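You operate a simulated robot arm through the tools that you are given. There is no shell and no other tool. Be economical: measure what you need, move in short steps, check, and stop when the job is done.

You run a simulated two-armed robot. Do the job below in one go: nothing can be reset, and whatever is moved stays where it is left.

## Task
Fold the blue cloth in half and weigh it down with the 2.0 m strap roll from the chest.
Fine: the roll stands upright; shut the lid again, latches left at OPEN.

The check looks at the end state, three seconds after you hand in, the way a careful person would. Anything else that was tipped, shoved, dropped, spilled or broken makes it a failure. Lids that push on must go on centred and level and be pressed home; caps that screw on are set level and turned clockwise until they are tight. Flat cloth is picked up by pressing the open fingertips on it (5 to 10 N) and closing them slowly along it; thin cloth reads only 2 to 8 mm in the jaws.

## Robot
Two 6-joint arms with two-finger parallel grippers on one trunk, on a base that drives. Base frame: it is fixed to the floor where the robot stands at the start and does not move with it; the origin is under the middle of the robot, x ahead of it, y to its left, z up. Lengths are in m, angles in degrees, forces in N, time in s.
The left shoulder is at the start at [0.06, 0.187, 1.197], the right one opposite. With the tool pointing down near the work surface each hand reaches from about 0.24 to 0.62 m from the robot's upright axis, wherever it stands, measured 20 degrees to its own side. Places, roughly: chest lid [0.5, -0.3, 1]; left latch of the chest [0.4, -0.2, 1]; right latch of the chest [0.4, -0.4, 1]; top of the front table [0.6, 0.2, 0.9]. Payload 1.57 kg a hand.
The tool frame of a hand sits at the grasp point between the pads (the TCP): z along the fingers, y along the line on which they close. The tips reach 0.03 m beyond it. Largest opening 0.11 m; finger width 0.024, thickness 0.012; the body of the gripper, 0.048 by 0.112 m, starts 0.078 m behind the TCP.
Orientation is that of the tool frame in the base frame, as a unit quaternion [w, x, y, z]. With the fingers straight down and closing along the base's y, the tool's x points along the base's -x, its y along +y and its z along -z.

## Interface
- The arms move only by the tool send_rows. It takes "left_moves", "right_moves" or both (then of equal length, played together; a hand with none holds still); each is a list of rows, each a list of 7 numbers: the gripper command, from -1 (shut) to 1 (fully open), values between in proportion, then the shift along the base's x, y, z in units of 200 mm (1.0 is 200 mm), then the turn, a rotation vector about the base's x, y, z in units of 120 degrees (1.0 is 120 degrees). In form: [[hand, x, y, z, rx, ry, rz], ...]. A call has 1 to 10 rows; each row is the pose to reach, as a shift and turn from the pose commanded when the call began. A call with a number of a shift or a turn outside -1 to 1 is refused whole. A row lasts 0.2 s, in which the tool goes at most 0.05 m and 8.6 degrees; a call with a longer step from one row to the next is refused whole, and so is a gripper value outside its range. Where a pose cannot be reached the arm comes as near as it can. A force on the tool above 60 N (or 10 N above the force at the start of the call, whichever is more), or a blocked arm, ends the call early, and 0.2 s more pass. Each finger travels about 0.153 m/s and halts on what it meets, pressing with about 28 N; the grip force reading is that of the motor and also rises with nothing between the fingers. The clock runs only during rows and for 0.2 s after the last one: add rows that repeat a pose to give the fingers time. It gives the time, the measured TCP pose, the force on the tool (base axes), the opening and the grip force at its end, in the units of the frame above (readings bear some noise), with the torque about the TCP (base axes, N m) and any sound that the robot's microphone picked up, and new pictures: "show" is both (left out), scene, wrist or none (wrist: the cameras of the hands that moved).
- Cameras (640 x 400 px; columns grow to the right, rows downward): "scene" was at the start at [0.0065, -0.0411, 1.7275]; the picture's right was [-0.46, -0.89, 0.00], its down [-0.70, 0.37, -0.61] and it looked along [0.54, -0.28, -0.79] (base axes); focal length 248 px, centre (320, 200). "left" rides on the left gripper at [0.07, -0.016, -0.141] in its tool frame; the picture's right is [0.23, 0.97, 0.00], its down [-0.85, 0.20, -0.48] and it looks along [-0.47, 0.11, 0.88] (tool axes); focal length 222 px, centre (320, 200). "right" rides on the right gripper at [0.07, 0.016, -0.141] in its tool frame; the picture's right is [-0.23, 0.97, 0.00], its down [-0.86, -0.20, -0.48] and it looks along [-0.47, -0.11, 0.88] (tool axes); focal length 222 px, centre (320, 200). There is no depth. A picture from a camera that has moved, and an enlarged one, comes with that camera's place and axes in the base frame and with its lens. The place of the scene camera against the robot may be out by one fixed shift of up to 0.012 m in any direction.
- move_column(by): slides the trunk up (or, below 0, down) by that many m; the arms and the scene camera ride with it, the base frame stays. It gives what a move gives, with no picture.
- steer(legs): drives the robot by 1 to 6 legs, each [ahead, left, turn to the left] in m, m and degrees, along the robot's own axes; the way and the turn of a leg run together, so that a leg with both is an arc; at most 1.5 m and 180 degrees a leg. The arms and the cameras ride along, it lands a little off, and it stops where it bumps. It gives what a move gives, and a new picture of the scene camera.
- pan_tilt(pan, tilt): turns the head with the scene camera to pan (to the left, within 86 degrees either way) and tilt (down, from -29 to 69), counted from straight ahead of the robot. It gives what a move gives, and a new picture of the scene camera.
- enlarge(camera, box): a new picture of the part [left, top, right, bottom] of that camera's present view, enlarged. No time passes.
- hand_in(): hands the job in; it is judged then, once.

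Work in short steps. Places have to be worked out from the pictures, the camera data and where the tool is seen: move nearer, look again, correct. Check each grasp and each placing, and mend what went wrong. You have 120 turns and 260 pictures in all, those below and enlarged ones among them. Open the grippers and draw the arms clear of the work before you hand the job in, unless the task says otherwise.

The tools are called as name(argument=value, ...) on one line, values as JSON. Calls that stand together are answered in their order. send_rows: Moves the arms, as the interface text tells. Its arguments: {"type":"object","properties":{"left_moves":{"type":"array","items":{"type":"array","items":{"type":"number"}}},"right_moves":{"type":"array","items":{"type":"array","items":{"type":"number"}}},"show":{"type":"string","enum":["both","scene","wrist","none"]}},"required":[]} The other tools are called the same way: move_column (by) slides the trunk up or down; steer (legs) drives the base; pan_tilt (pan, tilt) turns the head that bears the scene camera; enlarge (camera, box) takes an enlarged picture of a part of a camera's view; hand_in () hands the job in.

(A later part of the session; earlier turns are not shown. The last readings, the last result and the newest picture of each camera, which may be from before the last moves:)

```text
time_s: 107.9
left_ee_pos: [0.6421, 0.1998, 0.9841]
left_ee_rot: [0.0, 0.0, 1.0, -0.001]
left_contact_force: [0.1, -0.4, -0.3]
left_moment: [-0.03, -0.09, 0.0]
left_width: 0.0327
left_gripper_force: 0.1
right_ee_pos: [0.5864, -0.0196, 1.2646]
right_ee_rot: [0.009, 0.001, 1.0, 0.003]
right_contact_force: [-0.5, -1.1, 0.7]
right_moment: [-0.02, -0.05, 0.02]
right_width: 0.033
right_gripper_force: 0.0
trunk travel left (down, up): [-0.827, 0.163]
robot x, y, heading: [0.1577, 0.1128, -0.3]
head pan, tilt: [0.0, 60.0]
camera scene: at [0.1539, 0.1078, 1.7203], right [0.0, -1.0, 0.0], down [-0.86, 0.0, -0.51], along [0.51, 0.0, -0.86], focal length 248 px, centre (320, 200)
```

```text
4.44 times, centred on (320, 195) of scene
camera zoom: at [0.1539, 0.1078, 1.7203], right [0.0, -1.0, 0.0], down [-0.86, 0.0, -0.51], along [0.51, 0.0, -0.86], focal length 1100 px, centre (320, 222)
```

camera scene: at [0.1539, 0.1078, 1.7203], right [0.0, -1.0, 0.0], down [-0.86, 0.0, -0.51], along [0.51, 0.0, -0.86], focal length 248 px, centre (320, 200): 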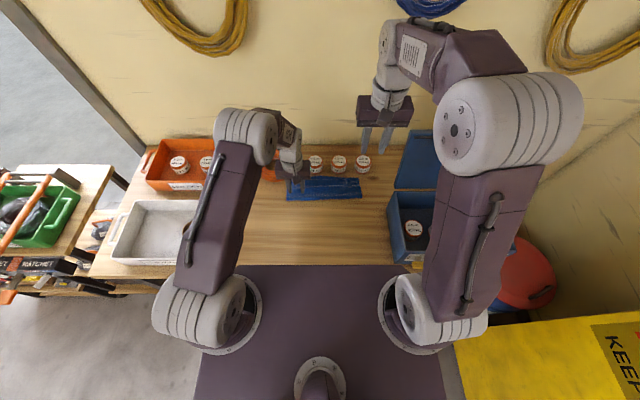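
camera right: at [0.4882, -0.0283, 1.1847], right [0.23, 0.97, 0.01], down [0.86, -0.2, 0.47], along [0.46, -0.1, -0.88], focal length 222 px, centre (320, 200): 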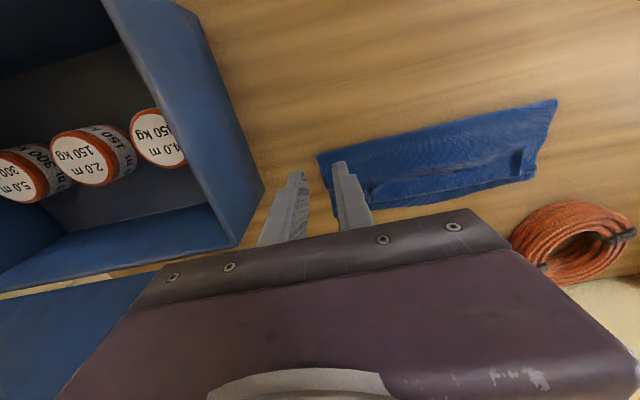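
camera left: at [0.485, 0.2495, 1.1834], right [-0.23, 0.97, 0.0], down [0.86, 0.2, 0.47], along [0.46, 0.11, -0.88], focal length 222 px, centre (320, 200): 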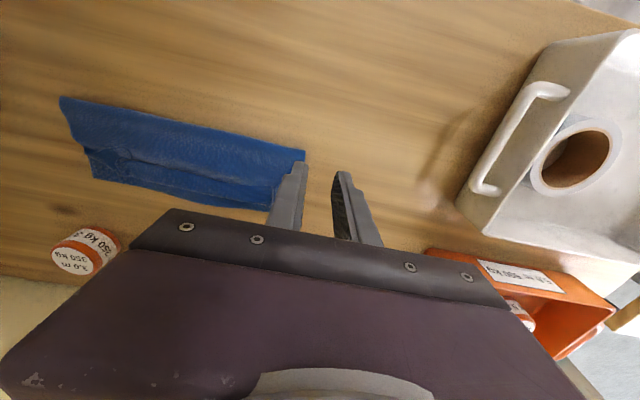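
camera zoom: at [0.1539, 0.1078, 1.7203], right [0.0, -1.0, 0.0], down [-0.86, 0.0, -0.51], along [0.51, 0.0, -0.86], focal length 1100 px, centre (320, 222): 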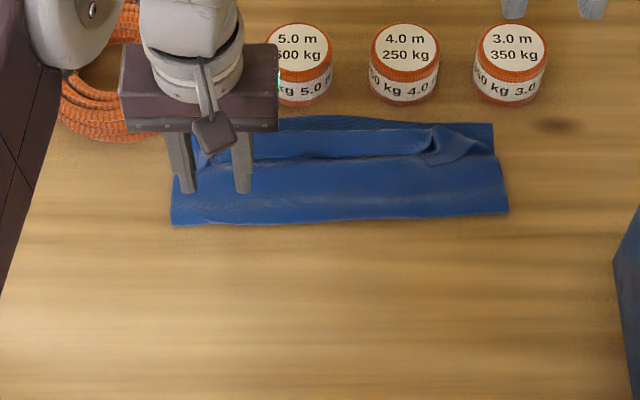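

Fold edge now at x≈0.645–0.657, far edge 0.756, margin turned back from 0.745 to 0.715. I bring both hands just over the fold.

send_rows(left_moves=[[-0.4, 0, 0, 0, 0, 0, 0], [-0.4, 0.02, 0, 0, 0, 0, 0], [-0.4, 0.05, 0, 0, 0, 0, 0], [-0.4, 0.05, 0, -0.05, 0, 0, 0], [-0.4, 0.05, 0, -0.1, 0, 0, 0], [-0.4, 0.05, 0, -0.15, 0, 0, 0], [-0.4, 0.05, 0, -0.23, 0, 0, 0], [-0.4, 0.05, 0, -0.23, 0, 0, 0]], right_moves=[[-0.4, 0.07, 0.02, -0.2, 0, 0, 0], [-0.4, 0.14, 0.04, -0.4, 0, 0, 0], [-0.4, 0.21, 0.06, -0.6, 0, 0, 0], [-0.4, 0.28, 0.08, -0.8, 0, 0, 0], [-0.4, 0.36, 0.1, -1.0, 0, 0, 0], [-0.4, 0.36, 0.1, -1.0, 0, 0, 0], [-0.4, 0.36, 0.1, -1.0, 0, 0, 0], [-0.4, 0.36, 0.1, -1.0, 0, 0, 0]], show="none")

send_rows(right_moves=[[-0.4, 0, 0, -0.2, 0, 0, 0], [-0.4, 0, 0, -0.4, 0, 0, 0], [-0.4, 0, 0, -0.55, 0, 0, 0], [-0.4, 0, 0, -0.66, 0, 0, 0], [-0.4, 0, 0, -0.66, 0, 0, 0]], show="wrist")

enlarge(camera="scene", box=[250, 150, 390, 240])

```text
time_s: 109.7
left_ee_pos: [0.6587, 0.2005, 0.9342]
left_ee_rot: [-0.004, 0.001, 1.0, -0.002]
left_contact_force: [0.3, 1.2, 0.5]
left_moment: [0.04, -0.02, -0.02]
left_width: 0.0333
left_gripper_force: 0.2
right_ee_pos: [0.6669, 0.0017, 1.0616]
right_ee_rot: [0.005, 0.0, 1.0, 0.003]
right_contact_force: [0.4, -0.2, -0.4]
right_moment: [0.02, 0.0, -0.02]
right_width: 0.0328
right_gripper_force: 0.1
trunk travel left (down, up): [-0.827, 0.163]
robot x, y, heading: [0.1604, 0.1099, 0.2]
head pan, tilt: [0.0, 60.0]
```

```text
time_s: 110.9
left_ee_pos: [0.6589, 0.2002, 0.9366]
left_ee_rot: [-0.003, -0.001, 1.0, -0.002]
left_contact_force: [0.0, 1.3, -0.5]
left_moment: [-0.02, -0.02, 0.0]
left_width: 0.0332
left_gripper_force: 0.0
right_ee_pos: [0.6663, 0.0001, 0.929]
right_ee_rot: [0.006, 0.001, 1.0, 0.004]
right_contact_force: [0.1, -0.4, -0.2]
right_moment: [0.01, 0.02, 0.02]
right_width: 0.033
right_gripper_force: 0.0
trunk travel left (down, up): [-0.827, 0.163]
robot x, y, heading: [0.1607, 0.116, -0.2]
head pan, tilt: [0.0, 60.0]
camera right: at [0.596, 0.0153, 1.0707], right [0.23, 0.97, 0.01], down [0.85, -0.2, 0.49], along [0.47, -0.1, -0.87], focal length 222 px, centre (320, 200)
```

right: 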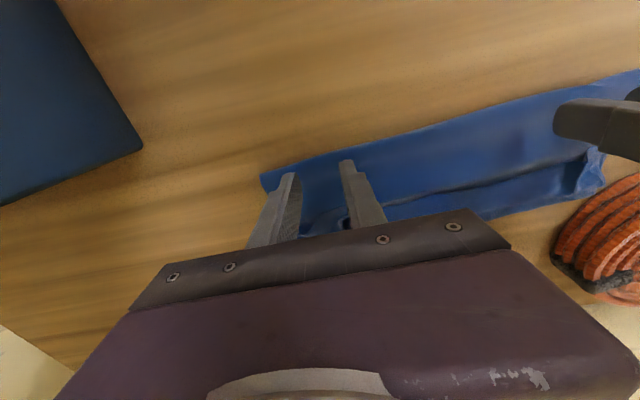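

```text
4.44 times, centred on (320, 195) of scene
camera zoom: at [0.1655, 0.1078, 1.7202], right [0.0, -1.0, 0.0], down [-0.87, 0.0, -0.5], along [0.5, 0.0, -0.87], focal length 1100 px, centre (320, 222)
```

zoom: 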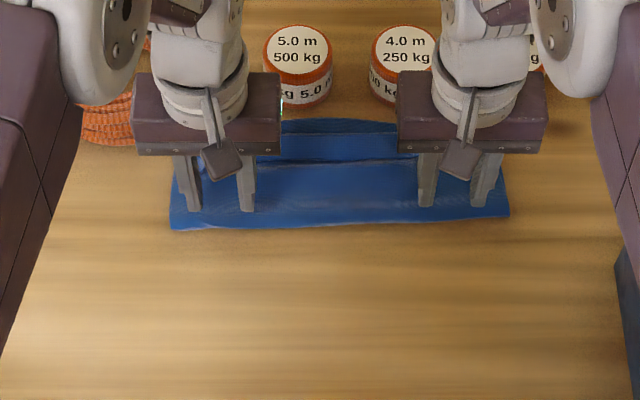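

Positions good. I lower both to light contact.

send_rows(left_moves=[[-0.4, 0, 0, -0.04, 0, 0, 0], [-0.4, 0, 0, -0.08, 0, 0, 0], [-0.4, 0, 0, -0.1, 0, 0, 0], [-0.4, 0, 0, -0.11, 0, 0, 0], [-0.4, 0, 0, -0.11, 0, 0, 0]], right_moves=[[-0.4, 0, 0, -0.02, 0, 0, 0], [-0.4, 0, 0, -0.04, 0, 0, 0], [-0.4, 0, 0, -0.06, 0, 0, 0], [-0.4, 0, 0, -0.075, 0, 0, 0], [-0.4, 0, 0, -0.075, 0, 0, 0]], show="none")

```text
time_s: 112.1
left_ee_pos: [0.6566, 0.1991, 0.9123]
left_ee_rot: [-0.004, -0.001, 1.0, -0.002]
left_contact_force: [-0.7, 0.1, 0.2]
left_moment: [0.02, 0.0, -0.01]
left_width: 0.0331
left_gripper_force: 0.0
right_ee_pos: [0.6653, -0.0008, 0.9144]
right_ee_rot: [0.006, 0.001, 1.0, 0.003]
right_contact_force: [-0.2, 0.0, -1.0]
right_moment: [0.02, 0.0, 0.01]
right_width: 0.0331
right_gripper_force: 0.1
trunk travel left (down, up): [-0.827, 0.163]
robot x, y, heading: [0.1587, 0.1145, 0.0]
head pan, tilt: [0.0, 60.0]
```

send_rows(left_moves=[[-0.4, 0, 0, -0.005, 0, 0, 0], [-0.4, 0, 0, -0.01, 0, 0, 0], [-0.4, 0, 0, -0.01, 0, 0, 0], [-0.4, 0, 0, -0.01, 0, 0, 0]], right_moves=[[-0.4, 0, 0, -0.005, 0, 0, 0], [-0.4, 0, 0, -0.01, 0, 0, 0], [-0.4, 0, 0, -0.015, 0, 0, 0], [-0.4, 0, 0, -0.019, 0, 0, 0]], show="none")

```text
time_s: 113.1
left_ee_pos: [0.659, 0.1997, 0.9112]
left_ee_rot: [-0.003, 0.0, 1.0, -0.002]
left_contact_force: [0.0, -1.2, 12.7]
left_moment: [0.22, 0.0, -0.06]
left_width: 0.0329
left_gripper_force: 0.0
right_ee_pos: [0.6639, -0.0008, 0.9115]
right_ee_rot: [0.006, 0.001, 1.0, 0.003]
right_contact_force: [-0.1, -0.2, 3.4]
right_moment: [-0.04, -0.01, -0.02]
right_width: 0.0331
right_gripper_force: 0.1
trunk travel left (down, up): [-0.827, 0.163]
robot x, y, heading: [0.1577, 0.1112, 0.0]
head pan, tilt: [0.0, 60.0]
```

Left 13 N, right 3 N: lower the right a touch and close both slowly.

send_rows(left_moves=[[-0.4, 0, 0, 0, 0, 0, 0], [-0.5, 0, 0, 0, 0, 0, 0], [-0.58, 0, 0, 0, 0, 0, 0], [-0.66, 0, 0, 0, 0, 0, 0], [-0.74, 0, 0, 0, 0, 0, 0], [-0.82, 0, 0, 0, 0, 0, 0], [-0.9, 0, 0, 0, 0, 0, 0], [-1, 0, 0, 0, 0, 0, 0], [-1, 0, 0, 0, 0, 0, 0], [-1, 0, 0, 0, 0, 0, 0]], right_moves=[[-0.4, 0, 0, -0.004, 0, 0, 0], [-0.5, 0, 0, -0.004, 0, 0, 0], [-0.58, 0, 0, -0.004, 0, 0, 0], [-0.66, 0, 0, -0.004, 0, 0, 0], [-0.74, 0, 0, -0.004, 0, 0, 0], [-0.82, 0, 0, -0.004, 0, 0, 0], [-0.9, 0, 0, -0.004, 0, 0, 0], [-1, 0, 0, -0.004, 0, 0, 0], [-1, 0, 0, -0.004, 0, 0, 0], [-1, 0, 0, -0.004, 0, 0, 0]], show="none")

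enlarge(camera="scene", box=[250, 150, 390, 240])

```text
time_s: 115.3
left_ee_pos: [0.6571, 0.2002, 0.9123]
left_ee_rot: [-0.002, 0.0, 1.0, -0.002]
left_contact_force: [-1.2, -13.1, 14.5]
left_moment: [-0.4, 0.02, -0.06]
left_width: 0.0038
left_gripper_force: 24.6
right_ee_pos: [0.6641, 0.0015, 0.9117]
right_ee_rot: [0.006, 0.0, 1.0, 0.004]
right_contact_force: [-0.3, 11.8, 11.4]
right_moment: [0.32, 0.0, -0.03]
right_width: 0.0019
right_gripper_force: 23.7
trunk travel left (down, up): [-0.827, 0.163]
robot x, y, heading: [0.1581, 0.1154, 0.1]
head pan, tilt: [0.0, 60.0]
```

```text
4.44 times, centred on (320, 195) of scene
camera zoom: at [0.161, 0.1074, 1.7203], right [0.0, -1.0, 0.0], down [-0.86, 0.0, -0.5], along [0.5, 0.0, -0.86], focal length 1100 px, centre (320, 222)
```

zoom: 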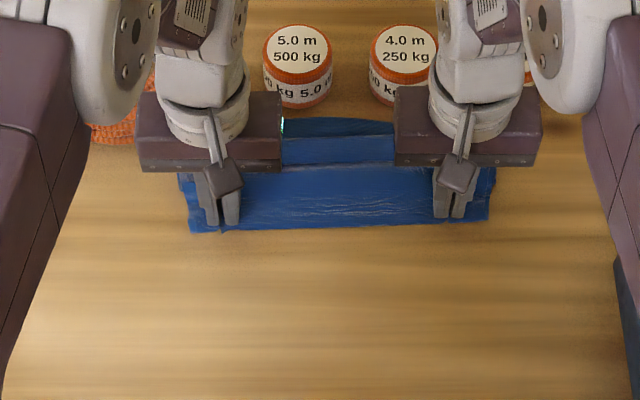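

Both hold. I drag the cloth back 0.12 m, skimming the table.

send_rows(left_moves=[[-1, 0, -0.01, 0.012, 0, 0, 0], [-1, -0.06, -0.02, 0.012, 0, 0, 0], [-1, -0.13, -0.02, 0.012, 0, 0, 0], [-1, -0.2, -0.02, 0.012, 0, 0, 0], [-1, -0.27, -0.02, 0.012, 0, 0, 0], [-1, -0.34, -0.02, 0.012, 0, 0, 0], [-1, -0.41, -0.02, 0.012, 0, 0, 0], [-1, -0.48, -0.02, 0.012, 0, 0, 0], [-1, -0.55, -0.02, 0.012, 0, 0, 0], [-1, -0.6, -0.02, 0.012, 0, 0, 0]], right_moves=[[-1, 0, 0.01, 0.012, 0, 0, 0], [-1, -0.06, 0.02, 0.012, 0, 0, 0], [-1, -0.14, 0.02, 0.012, 0, 0, 0], [-1, -0.21, 0.02, 0.012, 0, 0, 0], [-1, -0.28, 0.02, 0.012, 0, 0, 0], [-1, -0.35, 0.02, 0.012, 0, 0, 0], [-1, -0.43, 0.02, 0.012, 0, 0, 0], [-1, -0.5, 0.02, 0.012, 0, 0, 0], [-1, -0.57, 0.02, 0.012, 0, 0, 0], [-1, -0.63, 0.02, 0.012, 0, 0, 0]], show="none")

enlarge(camera="scene", box=[240, 150, 400, 250])

```text
time_s: 117.5
left_ee_pos: [0.5386, 0.197, 0.9127]
left_ee_rot: [-0.003, 0.001, 1.0, -0.001]
left_contact_force: [-0.4, -0.6, 1.0]
left_moment: [-0.01, -0.01, -0.02]
left_width: 0.002
left_gripper_force: 23.4
right_ee_pos: [0.5395, 0.0037, 0.9118]
right_ee_rot: [0.006, 0.001, 1.0, 0.004]
right_contact_force: [0.1, 1.0, 0.7]
right_moment: [0.0, -0.06, 0.0]
right_width: 0.0019
right_gripper_force: 23.7
trunk travel left (down, up): [-0.827, 0.163]
robot x, y, heading: [0.1611, 0.1144, -0.2]
head pan, tilt: [0.0, 60.0]
```

```text
4.00 times, centred on (320, 200) of scene
camera zoom: at [0.165, 0.1077, 1.7202], right [0.0, -1.0, 0.0], down [-0.87, 0.0, -0.5], along [0.5, 0.0, -0.87], focal length 990 px, centre (320, 200)
```

zoom: 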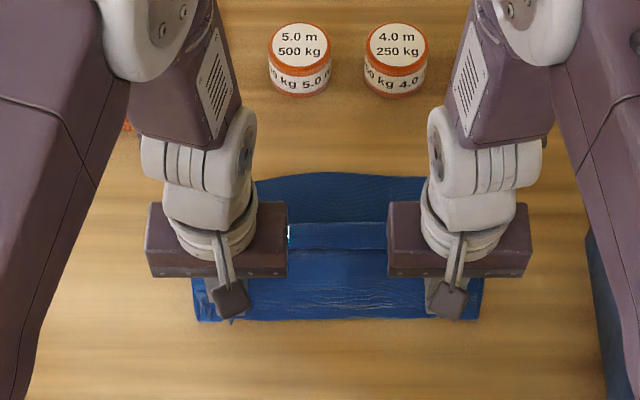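

Excellent: the fold is straight at x≈0.518, the lower far edge at 0.677, the turned margin at 0.59–0.618. I release, rise and look.

send_rows(left_moves=[[-0.85, 0, 0, 0.01, 0, 0, 0], [-0.6, 0, 0, 0.01, 0, 0, 0], [-0.5, 0, 0, 0.1, 0, 0, 0], [-0.5, 0, 0, 0.3, 0, 0, 0], [-0.5, 0, 0.1, 0.45, 0, 0, 0], [-0.5, -0.05, 0.25, 0.6, 0, 0, 0], [-0.5, -0.1, 0.4, 0.7, 0, 0, 0]], right_moves=[[-0.85, 0, 0, 0.01, 0, 0, 0], [-0.6, 0, 0, 0.01, 0, 0, 0], [-0.5, 0, 0, 0.1, 0, 0, 0], [-0.5, 0, 0, 0.3, 0, 0, 0], [-0.5, 0, -0.1, 0.45, 0, 0, 0], [-0.5, -0.05, -0.25, 0.6, 0, 0, 0], [-0.5, -0.1, -0.4, 0.7, 0, 0, 0]], show="none")

enlarge(camera="scene", box=[260, 170, 380, 245])

enlarge(camera="left", box=[0, 40, 400, 290])

enlarge(camera="right", box=[240, 40, 640, 290])

```text
time_s: 119.1
left_ee_pos: [0.516, 0.2758, 1.053]
left_ee_rot: [-0.002, 0.0, 1.0, -0.001]
left_contact_force: [0.1, 0.1, 0.2]
left_moment: [0.01, -0.07, 0.03]
left_width: 0.0274
left_gripper_force: 0.0
right_ee_pos: [0.5184, -0.076, 1.0534]
right_ee_rot: [0.005, 0.001, 1.0, 0.003]
right_contact_force: [0.0, -0.5, 0.8]
right_moment: [0.01, -0.02, 0.04]
right_width: 0.0274
right_gripper_force: 0.1
trunk travel left (down, up): [-0.827, 0.163]
robot x, y, heading: [0.1598, 0.1122, 0.0]
head pan, tilt: [0.0, 60.0]
```

```text
5.33 times, centred on (320, 208) of scene
camera zoom: at [0.1624, 0.1079, 1.7201], right [0.0, -1.0, 0.0], down [-0.87, 0.0, -0.5], along [0.5, 0.0, -0.87], focal length 1320 px, centre (320, 160)
```

zoom: 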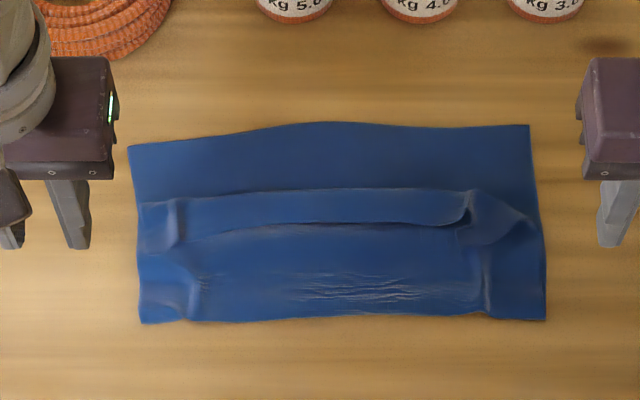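

```text
1.60 times, centred on (200, 165) of left
camera zoom: at [0.4482, 0.2613, 1.1952], right [-0.23, 0.97, 0.0], down [0.86, 0.2, 0.47], along [0.46, 0.11, -0.88], focal length 355 px, centre (512, 256)
```

zoom: 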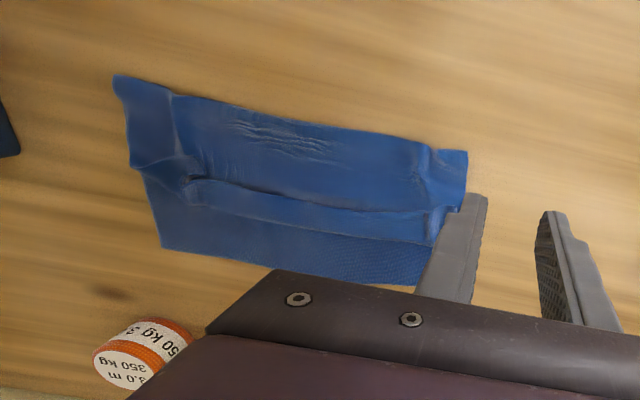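

```text
1.60 times, centred on (440, 165) of right
camera zoom: at [0.4479, -0.0603, 1.1946], right [0.23, 0.97, 0.01], down [0.85, -0.2, 0.49], along [0.48, -0.1, -0.87], focal length 355 px, centre (128, 256)
```

zoom: 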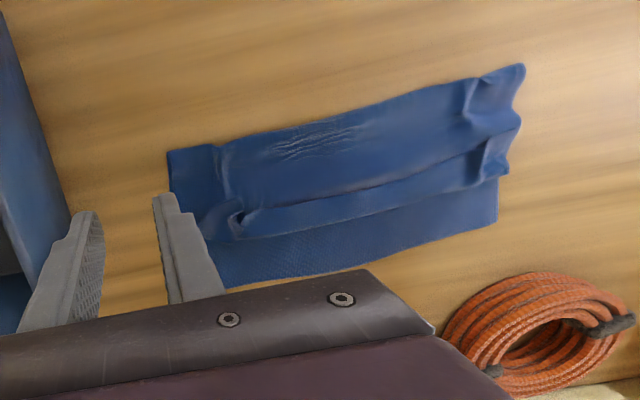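

Clear view: the margin's pinch ridges stand at about (0.58, 0.208) and (0.58, 0.008). I lower both hands over those ridges at the margin's edge.

send_rows(left_moves=[[-0.4, 0.1, -0.1, -0.05, 0, 0, 0], [-0.4, 0.2, -0.2, -0.15, 0, 0, 0], [-0.4, 0.31, -0.34, -0.25, 0, 0, 0], [-0.4, 0.31, -0.34, -0.4, 0, 0, 0], [-0.4, 0.31, -0.34, -0.55, 0, 0, 0], [-0.4, 0.31, -0.34, -0.63, 0, 0, 0], [-0.4, 0.31, -0.34, -0.63, 0, 0, 0]], right_moves=[[-0.4, 0.1, 0.12, -0.05, 0, 0, 0], [-0.4, 0.2, 0.26, -0.15, 0, 0, 0], [-0.4, 0.31, 0.42, -0.25, 0, 0, 0], [-0.4, 0.31, 0.42, -0.4, 0, 0, 0], [-0.4, 0.31, 0.42, -0.55, 0, 0, 0], [-0.4, 0.31, 0.42, -0.63, 0, 0, 0], [-0.4, 0.31, 0.42, -0.63, 0, 0, 0]], show="wrist")

enlarge(camera="scene", box=[260, 170, 380, 245])

```text
time_s: 120.7
left_ee_pos: [0.5819, 0.2077, 0.9274]
left_ee_rot: [-0.003, -0.001, 1.0, -0.002]
left_contact_force: [-0.4, 0.3, 0.0]
left_moment: [-0.01, 0.01, 0.0]
left_width: 0.033
left_gripper_force: 0.0
right_ee_pos: [0.581, 0.0074, 0.9268]
right_ee_rot: [0.005, 0.001, 1.0, 0.003]
right_contact_force: [-1.1, -0.3, -0.6]
right_moment: [0.02, -0.03, 0.0]
right_width: 0.0332
right_gripper_force: 0.0
trunk travel left (down, up): [-0.827, 0.163]
robot x, y, heading: [0.1571, 0.1174, -0.2]
head pan, tilt: [0.0, 60.0]
camera right: at [0.5113, 0.0237, 1.0672], right [0.23, 0.97, 0.01], down [0.85, -0.2, 0.49], along [0.47, -0.1, -0.87], focal length 222 px, centre (320, 200)
camera left: at [0.5125, 0.1931, 1.0681], right [-0.23, 0.97, 0.0], down [0.86, 0.2, 0.47], along [0.46, 0.11, -0.88], focal length 222 px, centre (320, 200)
```

right: 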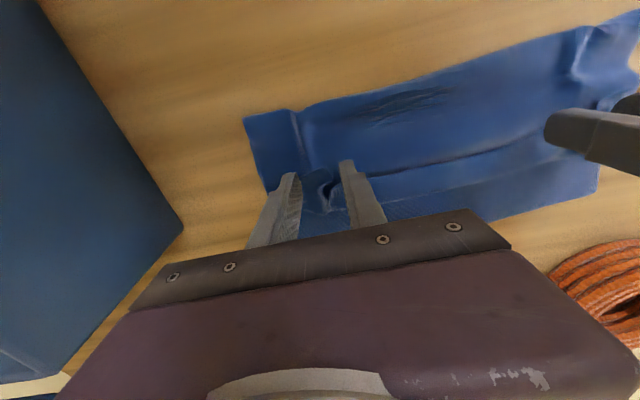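
left: 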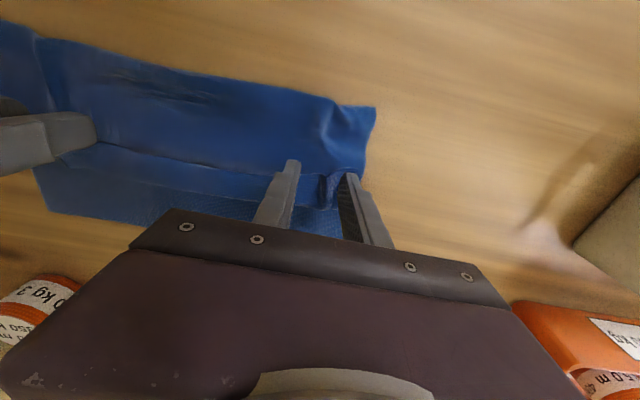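

```text
5.33 times, centred on (320, 208) of scene
camera zoom: at [0.1649, 0.1076, 1.7202], right [0.0, -1.0, 0.0], down [-0.87, 0.0, -0.5], along [0.5, 0.0, -0.87], focal length 1320 px, centre (320, 160)
```

zoom: 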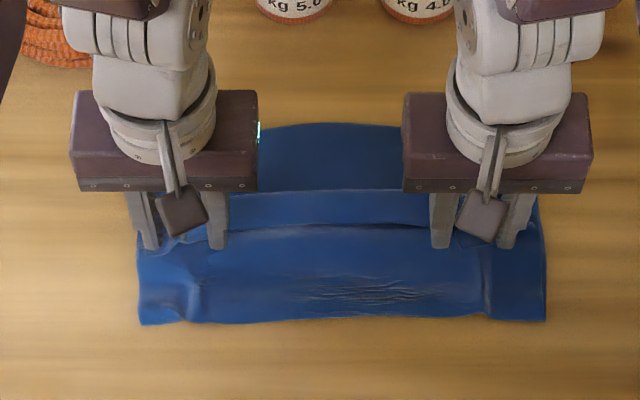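

Both ridges are between the fingers. I lower to z 0.915 and close slowly.

send_rows(left_moves=[[-0.4, 0.01, 0, -0.03, 0, 0, 0], [-0.4, 0.02, 0, -0.06, 0, 0, 0], [-0.4, 0.02, 0, -0.07, 0, 0, 0], [-0.55, 0.02, 0, -0.07, 0, 0, 0], [-0.7, 0.02, 0, -0.07, 0, 0, 0], [-0.85, 0.02, 0, -0.07, 0, 0, 0], [-1, 0.02, 0, -0.07, 0, 0, 0], [-1, 0.02, 0, -0.07, 0, 0, 0], [-1, 0.02, 0, -0.07, 0, 0, 0]], right_moves=[[-0.4, 0.01, 0, -0.03, 0, 0, 0], [-0.4, 0.02, 0, -0.06, 0, 0, 0], [-0.4, 0.02, 0, -0.07, 0, 0, 0], [-0.55, 0.02, 0, -0.07, 0, 0, 0], [-0.7, 0.02, 0, -0.07, 0, 0, 0], [-0.85, 0.02, 0, -0.07, 0, 0, 0], [-1, 0.02, 0, -0.07, 0, 0, 0], [-1, 0.02, 0, -0.07, 0, 0, 0], [-1, 0.02, 0, -0.07, 0, 0, 0]], show="none")

enlarge(camera="scene", box=[260, 170, 380, 245])

```text
time_s: 122.7
left_ee_pos: [0.5842, 0.2083, 0.9133]
left_ee_rot: [-0.004, 0.0, 1.0, -0.002]
left_contact_force: [0.8, -1.3, 8.1]
left_moment: [0.01, -0.04, 0.01]
left_width: 0.0025
left_gripper_force: 24.1
right_ee_pos: [0.5853, 0.0078, 0.9126]
right_ee_rot: [0.004, 0.002, 1.0, 0.003]
right_contact_force: [0.3, 0.6, 1.4]
right_moment: [0.03, 0.0, -0.02]
right_width: 0.007
right_gripper_force: 26.2
trunk travel left (down, up): [-0.827, 0.163]
robot x, y, heading: [0.1582, 0.115, 0.1]
head pan, tilt: [0.0, 60.0]
```

```text
5.33 times, centred on (320, 208) of scene
camera zoom: at [0.1644, 0.1078, 1.7202], right [0.0, -1.0, 0.0], down [-0.87, 0.0, -0.5], along [0.5, 0.0, -0.87], focal length 1320 px, centre (320, 160)
```

zoom: 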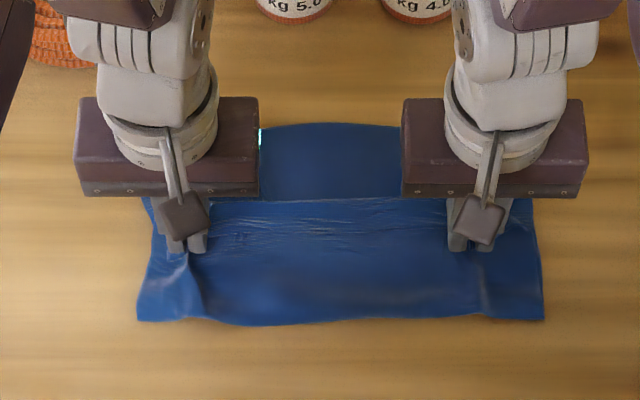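

Held (2.5 and 7 mm). I lift 35 mm to see what I have.

send_rows(left_moves=[[-1, 0, 0, 0.06, 0, 0, 0], [-1, 0.02, 0, 0.12, 0, 0, 0], [-1, 0.05, 0, 0.18, 0, 0, 0], [-1, 0.05, 0, 0.18, 0, 0, 0]], right_moves=[[-1, 0, 0, 0.06, 0, 0, 0], [-1, 0.02, 0, 0.12, 0, 0, 0], [-1, 0.05, 0, 0.18, 0, 0, 0], [-1, 0.05, 0, 0.18, 0, 0, 0]], show="wrist")

enlarge(camera="scene", box=[260, 170, 380, 245])

```text
time_s: 123.7
left_ee_pos: [0.5944, 0.2072, 0.9495]
left_ee_rot: [-0.005, 0.0, 1.0, -0.001]
left_contact_force: [0.6, -0.8, 0.1]
left_moment: [-0.06, 0.02, -0.03]
left_width: 0.0022
left_gripper_force: 23.9
right_ee_pos: [0.5955, 0.0081, 0.9475]
right_ee_rot: [0.005, 0.002, 1.0, 0.005]
right_contact_force: [0.0, 1.1, -0.1]
right_moment: [0.02, 0.01, 0.01]
right_width: 0.002
right_gripper_force: 23.6
trunk travel left (down, up): [-0.827, 0.163]
robot x, y, heading: [0.1581, 0.1099, 0.0]
head pan, tilt: [0.0, 60.0]
camera right: at [0.5255, 0.0238, 1.0895], right [0.23, 0.97, 0.01], down [0.85, -0.2, 0.49], along [0.47, -0.1, -0.87], focal length 222 px, centre (320, 200)
camera left: at [0.5264, 0.1933, 1.0908], right [-0.23, 0.97, 0.0], down [0.86, 0.2, 0.47], along [0.46, 0.11, -0.88], focal length 222 px, centre (320, 200)
```

right: 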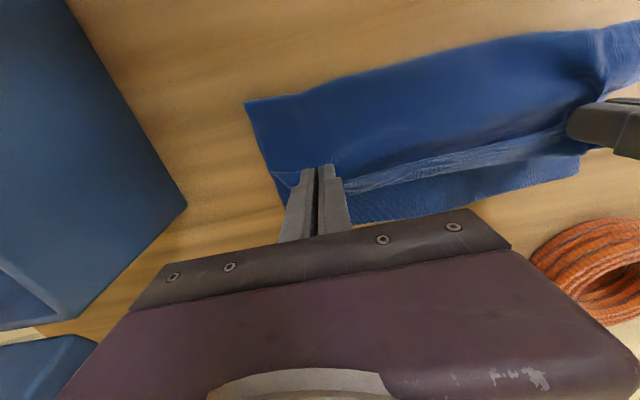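
left: 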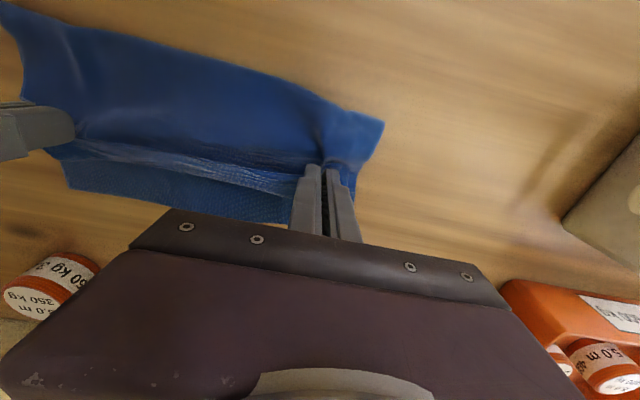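

```text
5.33 times, centred on (320, 208) of scene
camera zoom: at [0.1658, 0.1077, 1.7202], right [0.0, -1.0, 0.0], down [-0.87, 0.0, -0.5], along [0.5, 0.0, -0.87], focal length 1320 px, centre (320, 160)
```

zoom: 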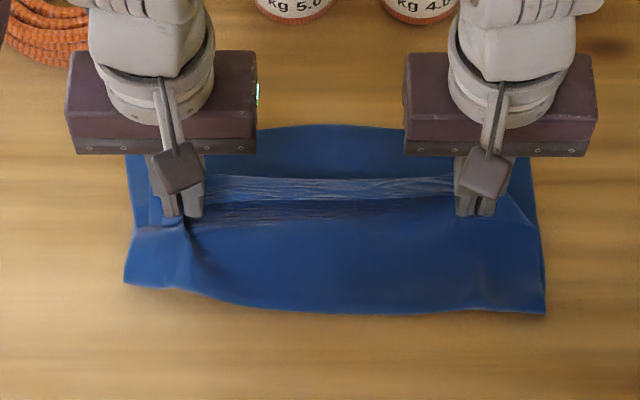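

I have the margin's edge. I carry it forward over the lower far edge to x ≈ 0.682 and set it down.

send_rows(left_moves=[[-1, 0.1, 0, 0.03, 0, 0, 0], [-1, 0.2, 0, 0.03, 0, 0, 0], [-1, 0.3, 0, 0, 0, 0, 0], [-1, 0.38, 0, -0.05, 0, 0, 0], [-1, 0.44, 0, -0.11, 0, 0, 0], [-1, 0.44, 0, -0.15, 0, 0, 0], [-1, 0.44, 0, -0.165, 0, 0, 0], [-1, 0.44, 0, -0.165, 0, 0, 0]], right_moves=[[-1, 0.1, 0, 0.03, 0, 0, 0], [-1, 0.2, 0, 0.03, 0, 0, 0], [-1, 0.3, 0, 0, 0, 0, 0], [-1, 0.38, 0, -0.05, 0, 0, 0], [-1, 0.44, 0, -0.11, 0, 0, 0], [-1, 0.44, 0, -0.15, 0, 0, 0], [-1, 0.44, 0, -0.155, 0, 0, 0], [-1, 0.44, 0, -0.155, 0, 0, 0]], show="none")

enlarge(camera="scene", box=[260, 170, 380, 245])

enlarge(camera="right", box=[240, 40, 640, 290])

```text
time_s: 125.5
left_ee_pos: [0.6824, 0.2084, 0.915]
left_ee_rot: [-0.004, 0.0, 1.0, -0.002]
left_contact_force: [0.1, -1.4, 0.6]
left_moment: [-0.03, 0.01, -0.02]
left_width: 0.0025
left_gripper_force: 24.3
right_ee_pos: [0.6837, 0.0083, 0.9173]
right_ee_rot: [0.005, 0.0, 1.0, 0.003]
right_contact_force: [0.3, 0.3, 0.0]
right_moment: [0.04, 0.05, -0.03]
right_width: 0.0024
right_gripper_force: 23.7
trunk travel left (down, up): [-0.827, 0.163]
robot x, y, heading: [0.1615, 0.1198, 0.0]
head pan, tilt: [0.0, 60.0]
```

```text
5.33 times, centred on (320, 208) of scene
camera zoom: at [0.1658, 0.1077, 1.7202], right [0.0, -1.0, 0.0], down [-0.87, 0.0, -0.5], along [0.5, 0.0, -0.87], focal length 1320 px, centre (320, 160)
```

zoom: 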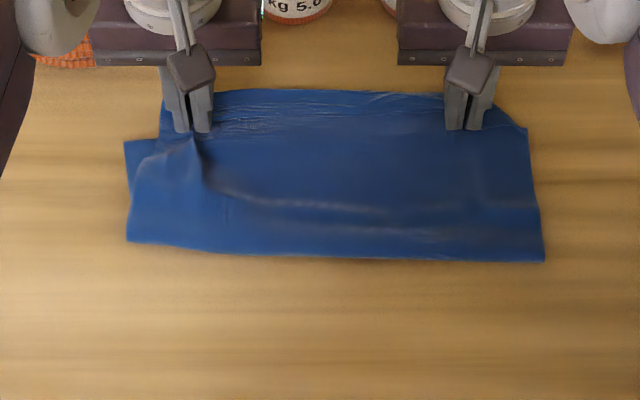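

```text
1.60 times, centred on (440, 165) of right
camera zoom: at [0.6137, 0.0238, 1.0582], right [0.23, 0.97, 0.01], down [0.85, -0.2, 0.49], along [0.47, -0.1, -0.87], focal length 355 px, centre (128, 256)
```

zoom: 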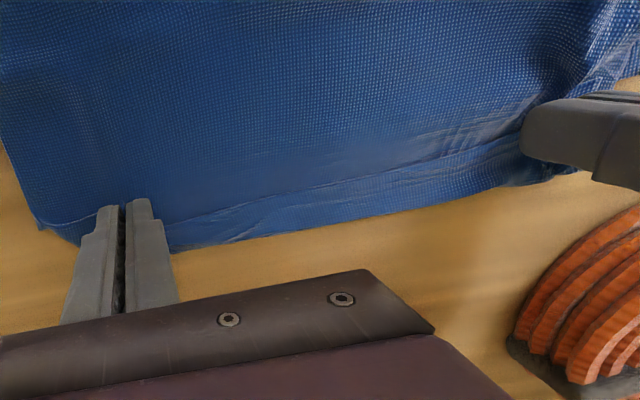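

The edge is now at/over the far edge, but slack pulled the fold line to ≈0.57. I release and look, then will draw the fold back as before.

send_rows(left_moves=[[-0.85, 0, 0, 0, 0, 0, 0], [-0.7, 0, 0, 0.01, 0, 0, 0], [-0.55, 0, 0, 0.03, 0, 0, 0], [-0.5, 0, 0, 0.15, 0, 0, 0], [-0.5, -0.1, 0, 0.3, 0, 0, 0], [-0.5, -0.25, 0.1, 0.4, 0, 0, 0], [-0.5, -0.4, 0.25, 0.45, 0, 0, 0], [-0.5, -0.55, 0.4, 0.5, 0, 0, 0]], right_moves=[[-0.85, 0, 0, 0, 0, 0, 0], [-0.7, 0, 0, 0.01, 0, 0, 0], [-0.55, 0, 0, 0.03, 0, 0, 0], [-0.5, 0, 0, 0.15, 0, 0, 0], [-0.5, -0.1, 0, 0.3, 0, 0, 0], [-0.5, -0.25, -0.1, 0.4, 0, 0, 0], [-0.5, -0.4, -0.25, 0.45, 0, 0, 0], [-0.5, -0.55, -0.4, 0.5, 0, 0, 0]], show="none")

enlarge(camera="scene", box=[260, 170, 380, 245])

enlarge(camera="left", box=[0, 40, 400, 290])

enlarge(camera="right", box=[240, 40, 640, 290])

```text
time_s: 127.3
left_ee_pos: [0.5693, 0.2885, 1.018]
left_ee_rot: [-0.002, 0.0, 1.0, -0.002]
left_contact_force: [0.0, -0.4, 0.6]
left_moment: [-0.03, -0.04, 0.01]
left_width: 0.0276
left_gripper_force: 0.1
right_ee_pos: [0.5722, -0.0719, 1.0175]
right_ee_rot: [0.005, 0.001, 1.0, 0.004]
right_contact_force: [-0.1, 0.1, 0.2]
right_moment: [-0.01, -0.05, -0.02]
right_width: 0.0275
right_gripper_force: 0.0
trunk travel left (down, up): [-0.827, 0.163]
robot x, y, heading: [0.1568, 0.1134, -0.1]
head pan, tilt: [0.0, 60.0]
```

```text
5.33 times, centred on (320, 208) of scene
camera zoom: at [0.1621, 0.1079, 1.7202], right [0.0, -1.0, 0.0], down [-0.86, 0.0, -0.5], along [0.5, 0.0, -0.86], focal length 1320 px, centre (320, 160)
```

zoom: 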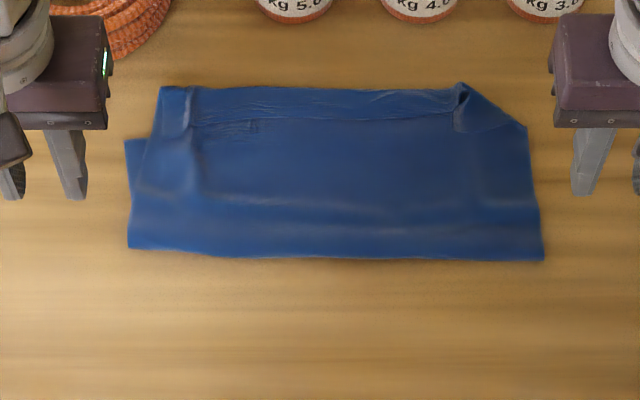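

```text
1.60 times, centred on (200, 165) of left
camera zoom: at [0.5006, 0.2738, 1.1587], right [-0.23, 0.97, 0.0], down [0.86, 0.2, 0.47], along [0.46, 0.1, -0.88], focal length 355 px, centre (512, 256)
```

zoom: 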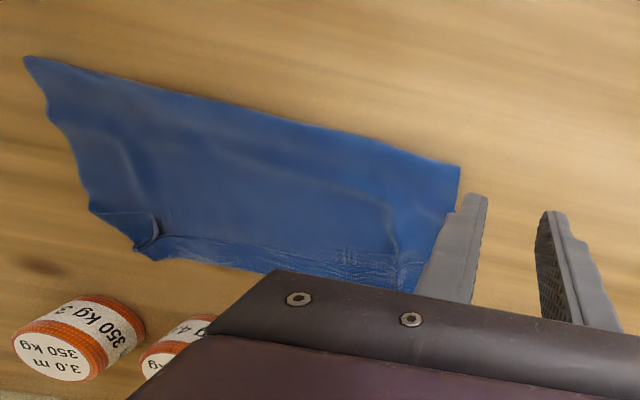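

```text
1.60 times, centred on (440, 165) of right
camera zoom: at [0.5013, -0.0556, 1.1591], right [0.23, 0.97, 0.01], down [0.85, -0.2, 0.49], along [0.48, -0.1, -0.87], focal length 355 px, centre (128, 256)
```

zoom: 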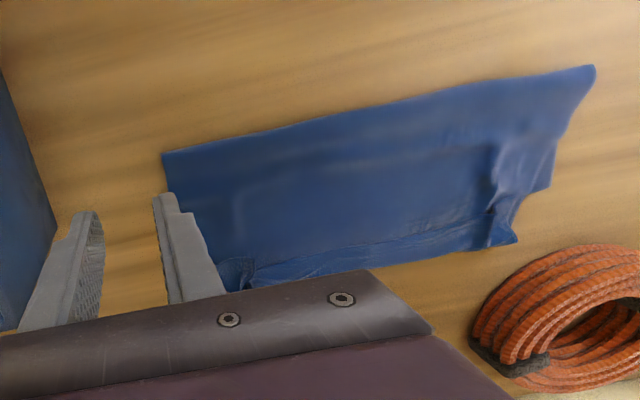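

Much better: visible depth 0.136 m, top edge at ≈0.70, lower edge ≈0.67, with slack left in the lower layer. Drawing the fold back ~40 mm should line up both edges; I lower onto the fold.

send_rows(left_moves=[[-0.4, 0.02, -0.15, -0.05, 0, 0, 0], [-0.4, 0.05, -0.3, -0.15, 0, 0, 0], [-0.4, 0.07, -0.45, -0.28, 0, 0, 0], [-0.4, 0.07, -0.49, -0.4, 0, 0, 0], [-0.4, 0.07, -0.49, -0.48, 0, 0, 0], [-0.4, 0.07, -0.49, -0.52, 0, 0, 0], [-0.4, 0.07, -0.49, -0.53, 0, 0, 0], [-0.4, 0.07, -0.49, -0.533, 0, 0, 0], [-0.4, 0.07, -0.49, -0.536, 0, 0, 0], [-0.4, 0.07, -0.49, -0.536, 0, 0, 0]], right_moves=[[-0.4, 0.01, 0.15, -0.05, 0, 0, 0], [-0.4, 0.02, 0.3, -0.15, 0, 0, 0], [-0.4, 0.025, 0.42, -0.28, 0, 0, 0], [-0.4, 0.025, 0.46, -0.4, 0, 0, 0], [-0.4, 0.025, 0.46, -0.48, 0, 0, 0], [-0.4, 0.025, 0.46, -0.52, 0, 0, 0], [-0.4, 0.025, 0.46, -0.53, 0, 0, 0], [-0.4, 0.025, 0.46, -0.533, 0, 0, 0], [-0.4, 0.025, 0.46, -0.536, 0, 0, 0], [-0.4, 0.025, 0.46, -0.536, 0, 0, 0]], show="none")

enlarge(camera="scene", box=[260, 170, 380, 245])

```text
time_s: 129.5
left_ee_pos: [0.5864, 0.1892, 0.9111]
left_ee_rot: [0.0, 0.0, 1.0, -0.002]
left_contact_force: [3.6, 4.9, 48.1]
left_moment: [0.71, -0.21, -0.03]
left_width: 0.0333
left_gripper_force: 0.0
right_ee_pos: [0.5751, 0.0197, 0.9114]
right_ee_rot: [0.007, 0.001, 1.0, 0.003]
right_contact_force: [0.7, -0.1, 0.8]
right_moment: [-0.04, -0.02, 0.02]
right_width: 0.0329
right_gripper_force: 0.0
trunk travel left (down, up): [-0.827, 0.163]
robot x, y, heading: [0.1571, 0.1135, 0.1]
head pan, tilt: [0.0, 60.0]
```

```text
5.33 times, centred on (320, 208) of scene
camera zoom: at [0.1595, 0.1077, 1.7206], right [0.0, -1.0, 0.0], down [-0.86, 0.0, -0.5], along [0.5, 0.0, -0.86], focal length 1320 px, centre (320, 160)
```

zoom: 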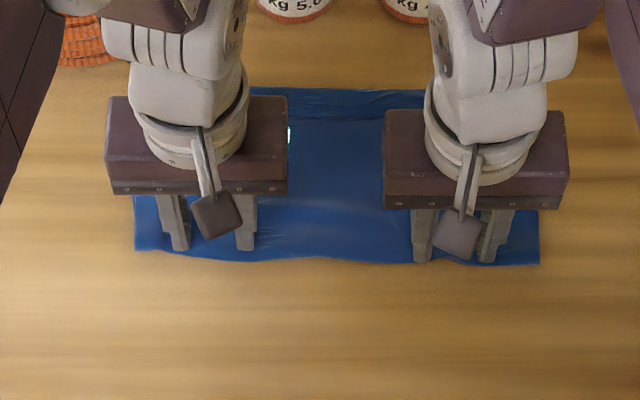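

Left presses 48 N, right 0: I balance them (left up 3 mm, right ahead 6 mm and down) and close slowly.

send_rows(left_moves=[[-0.4, 0, 0, 0.013, 0, 0, 0], [-0.4, 0, 0, 0.013, 0, 0, 0], [-0.5, 0, 0, 0.013, 0, 0, 0], [-0.6, 0, 0, 0.013, 0, 0, 0], [-0.7, 0, 0, 0.013, 0, 0, 0], [-0.8, 0, 0, 0.013, 0, 0, 0], [-0.9, 0, 0, 0.013, 0, 0, 0], [-1, 0, 0, 0.013, 0, 0, 0], [-1, 0, 0, 0.013, 0, 0, 0], [-1, 0, 0, 0.013, 0, 0, 0]], right_moves=[[-0.4, 0.03, 0, 0.005, 0, 0, 0], [-0.4, 0.03, 0, -0.008, 0, 0, 0], [-0.5, 0.03, 0, -0.01, 0, 0, 0], [-0.6, 0.03, 0, -0.01, 0, 0, 0], [-0.7, 0.03, 0, -0.01, 0, 0, 0], [-0.8, 0.03, 0, -0.01, 0, 0, 0], [-0.9, 0.03, 0, -0.01, 0, 0, 0], [-1, 0.03, 0, -0.01, 0, 0, 0], [-1, 0.03, 0, -0.01, 0, 0, 0], [-1, 0.03, 0, -0.01, 0, 0, 0]], show="none")

```text
time_s: 131.7
left_ee_pos: [0.5837, 0.1895, 0.9134]
left_ee_rot: [-0.002, -0.001, 1.0, -0.002]
left_contact_force: [-0.3, -8.9, 1.1]
left_moment: [-0.33, -0.02, 0.02]
left_width: 0.0036
left_gripper_force: 24.2
right_ee_pos: [0.5828, 0.0196, 0.9117]
right_ee_rot: [0.009, 0.001, 1.0, 0.003]
right_contact_force: [2.3, 6.9, 50.0]
right_moment: [-0.05, -0.14, 0.02]
right_width: 0.0047
right_gripper_force: 25.4
trunk travel left (down, up): [-0.827, 0.163]
robot x, y, heading: [0.1582, 0.1125, 0.0]
head pan, tilt: [0.0, 60.0]
```

Both hold (3.6, 4.7 mm). I draw the fold back 42 mm.

send_rows(left_moves=[[-1, 0, -0.01, 0.005, 0, 0, 0], [-1, -0.04, -0.01, 0.006, 0, 0, 0], [-1, -0.08, -0.01, 0.006, 0, 0, 0], [-1, -0.12, -0.01, 0.006, 0, 0, 0], [-1, -0.16, -0.01, 0.006, 0, 0, 0], [-1, -0.2, -0.01, 0.006, 0, 0, 0], [-1, -0.22, -0.01, 0.006, 0, 0, 0]], right_moves=[[-1, 0, 0.01, 0.02, 0, 0, 0], [-1, -0.03, 0.01, 0.022, 0, 0, 0], [-1, -0.07, 0.01, 0.022, 0, 0, 0], [-1, -0.11, 0.01, 0.022, 0, 0, 0], [-1, -0.15, 0.01, 0.022, 0, 0, 0], [-1, -0.18, 0.01, 0.022, 0, 0, 0], [-1, -0.2, 0.01, 0.022, 0, 0, 0]], show="none")

enlarge(camera="scene", box=[260, 170, 380, 245])

enlarge(camera="right", box=[240, 40, 640, 290])

```text
time_s: 133.3
left_ee_pos: [0.542, 0.1877, 0.913]
left_ee_rot: [-0.005, 0.001, 1.0, -0.001]
left_contact_force: [0.5, -3.7, 4.5]
left_moment: [-0.08, -0.02, 0.01]
left_width: 0.0033
left_gripper_force: 24.4
right_ee_pos: [0.5443, 0.0215, 0.9137]
right_ee_rot: [0.005, 0.001, 1.0, 0.004]
right_contact_force: [0.1, 4.2, 0.4]
right_moment: [0.11, -0.02, 0.0]
right_width: 0.0021
right_gripper_force: 23.3
trunk travel left (down, up): [-0.827, 0.163]
robot x, y, heading: [0.1593, 0.1138, -0.0]
head pan, tilt: [0.0, 60.0]
```

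```text
5.33 times, centred on (320, 208) of scene
camera zoom: at [0.1651, 0.1076, 1.7202], right [0.0, -1.0, 0.0], down [-0.87, 0.0, -0.5], along [0.5, 0.0, -0.87], focal length 1320 px, centre (320, 160)
```

zoom: 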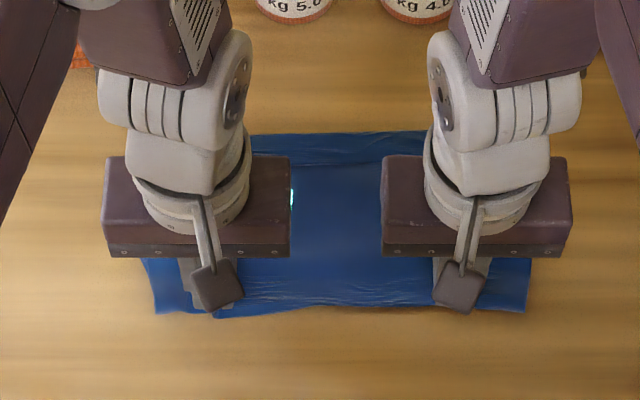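

```text
1.60 times, centred on (440, 165) of right
camera zoom: at [0.4741, 0.0374, 1.0538], right [0.23, 0.97, 0.01], down [0.85, -0.2, 0.49], along [0.47, -0.1, -0.87], focal length 355 px, centre (128, 256)
```

zoom: 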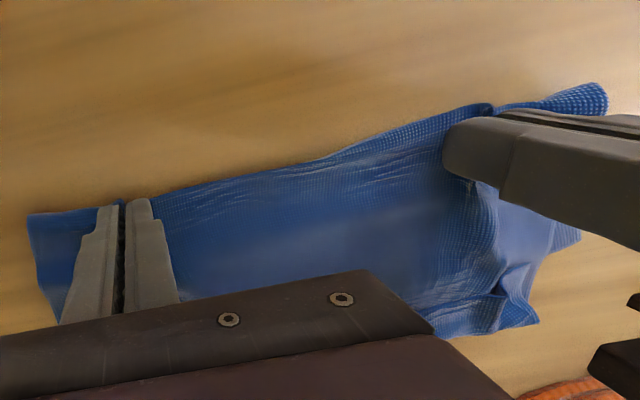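

Release slowly, rise and look again.

send_rows(left_moves=[[-0.85, 0, 0, 0, 0, 0, 0], [-0.65, 0, 0.01, 0.005, 0, 0, 0], [-0.5, 0, 0.01, 0.03, 0, 0, 0], [-0.5, 0, 0.01, 0.15, 0, 0, 0], [-0.5, 0, 0.05, 0.3, 0, 0, 0], [-0.5, -0.05, 0.2, 0.45, 0, 0, 0], [-0.5, -0.1, 0.35, 0.6, 0, 0, 0], [-0.5, -0.1, 0.45, 0.75, 0, 0, 0]], right_moves=[[-0.85, 0, 0, 0, 0, 0, 0], [-0.65, 0, -0.01, 0.005, 0, 0, 0], [-0.5, 0, -0.01, 0.03, 0, 0, 0], [-0.5, 0, -0.01, 0.15, 0, 0, 0], [-0.5, 0, -0.05, 0.3, 0, 0, 0], [-0.5, -0.05, -0.2, 0.45, 0, 0, 0], [-0.5, -0.1, -0.35, 0.6, 0, 0, 0], [-0.5, -0.1, -0.45, 0.75, 0, 0, 0]], show="none")

enlarge(camera="scene", box=[260, 170, 380, 245])

enlarge(camera="left", box=[0, 40, 400, 290])

enlarge(camera="right", box=[240, 40, 640, 290])

```text
time_s: 135.1
left_ee_pos: [0.5223, 0.2786, 1.063]
left_ee_rot: [-0.003, 0.001, 1.0, -0.002]
left_contact_force: [-0.2, -0.4, 0.9]
left_moment: [0.02, -0.03, -0.03]
left_width: 0.0275
left_gripper_force: 0.1
right_ee_pos: [0.5237, -0.067, 1.0638]
right_ee_rot: [0.005, 0.001, 1.0, 0.003]
right_contact_force: [0.4, -0.1, -0.5]
right_moment: [-0.02, -0.02, 0.01]
right_width: 0.0275
right_gripper_force: 0.0
trunk travel left (down, up): [-0.827, 0.163]
robot x, y, heading: [0.158, 0.1113, -0.2]
head pan, tilt: [0.0, 60.0]
```

```text
5.33 times, centred on (320, 208) of scene
camera zoom: at [0.1634, 0.1078, 1.7201], right [0.0, -1.0, 0.0], down [-0.87, 0.0, -0.5], along [0.5, 0.0, -0.87], focal length 1320 px, centre (320, 160)
```

zoom: 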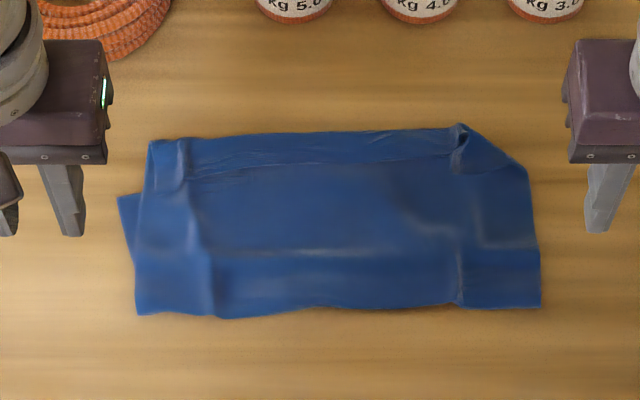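

```text
1.60 times, centred on (200, 165) of left
camera zoom: at [0.4525, 0.2636, 1.2048], right [-0.23, 0.97, 0.0], down [0.86, 0.2, 0.47], along [0.46, 0.11, -0.88], focal length 355 px, centre (512, 256)
```

zoom: 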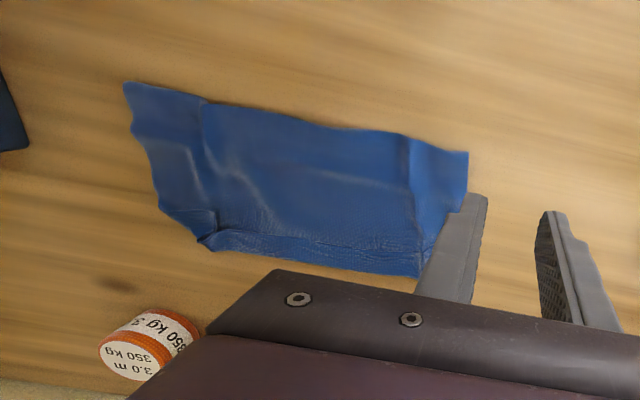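

```text
1.60 times, centred on (440, 165) of right
camera zoom: at [0.4532, -0.0518, 1.204], right [0.23, 0.97, 0.01], down [0.85, -0.2, 0.49], along [0.48, -0.1, -0.87], focal length 355 px, centre (128, 256)
```

zoom: 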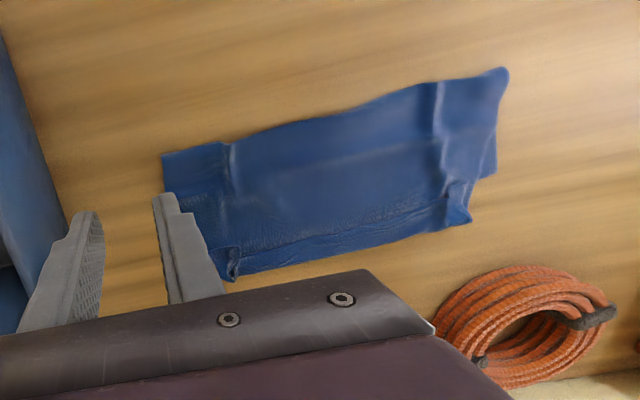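

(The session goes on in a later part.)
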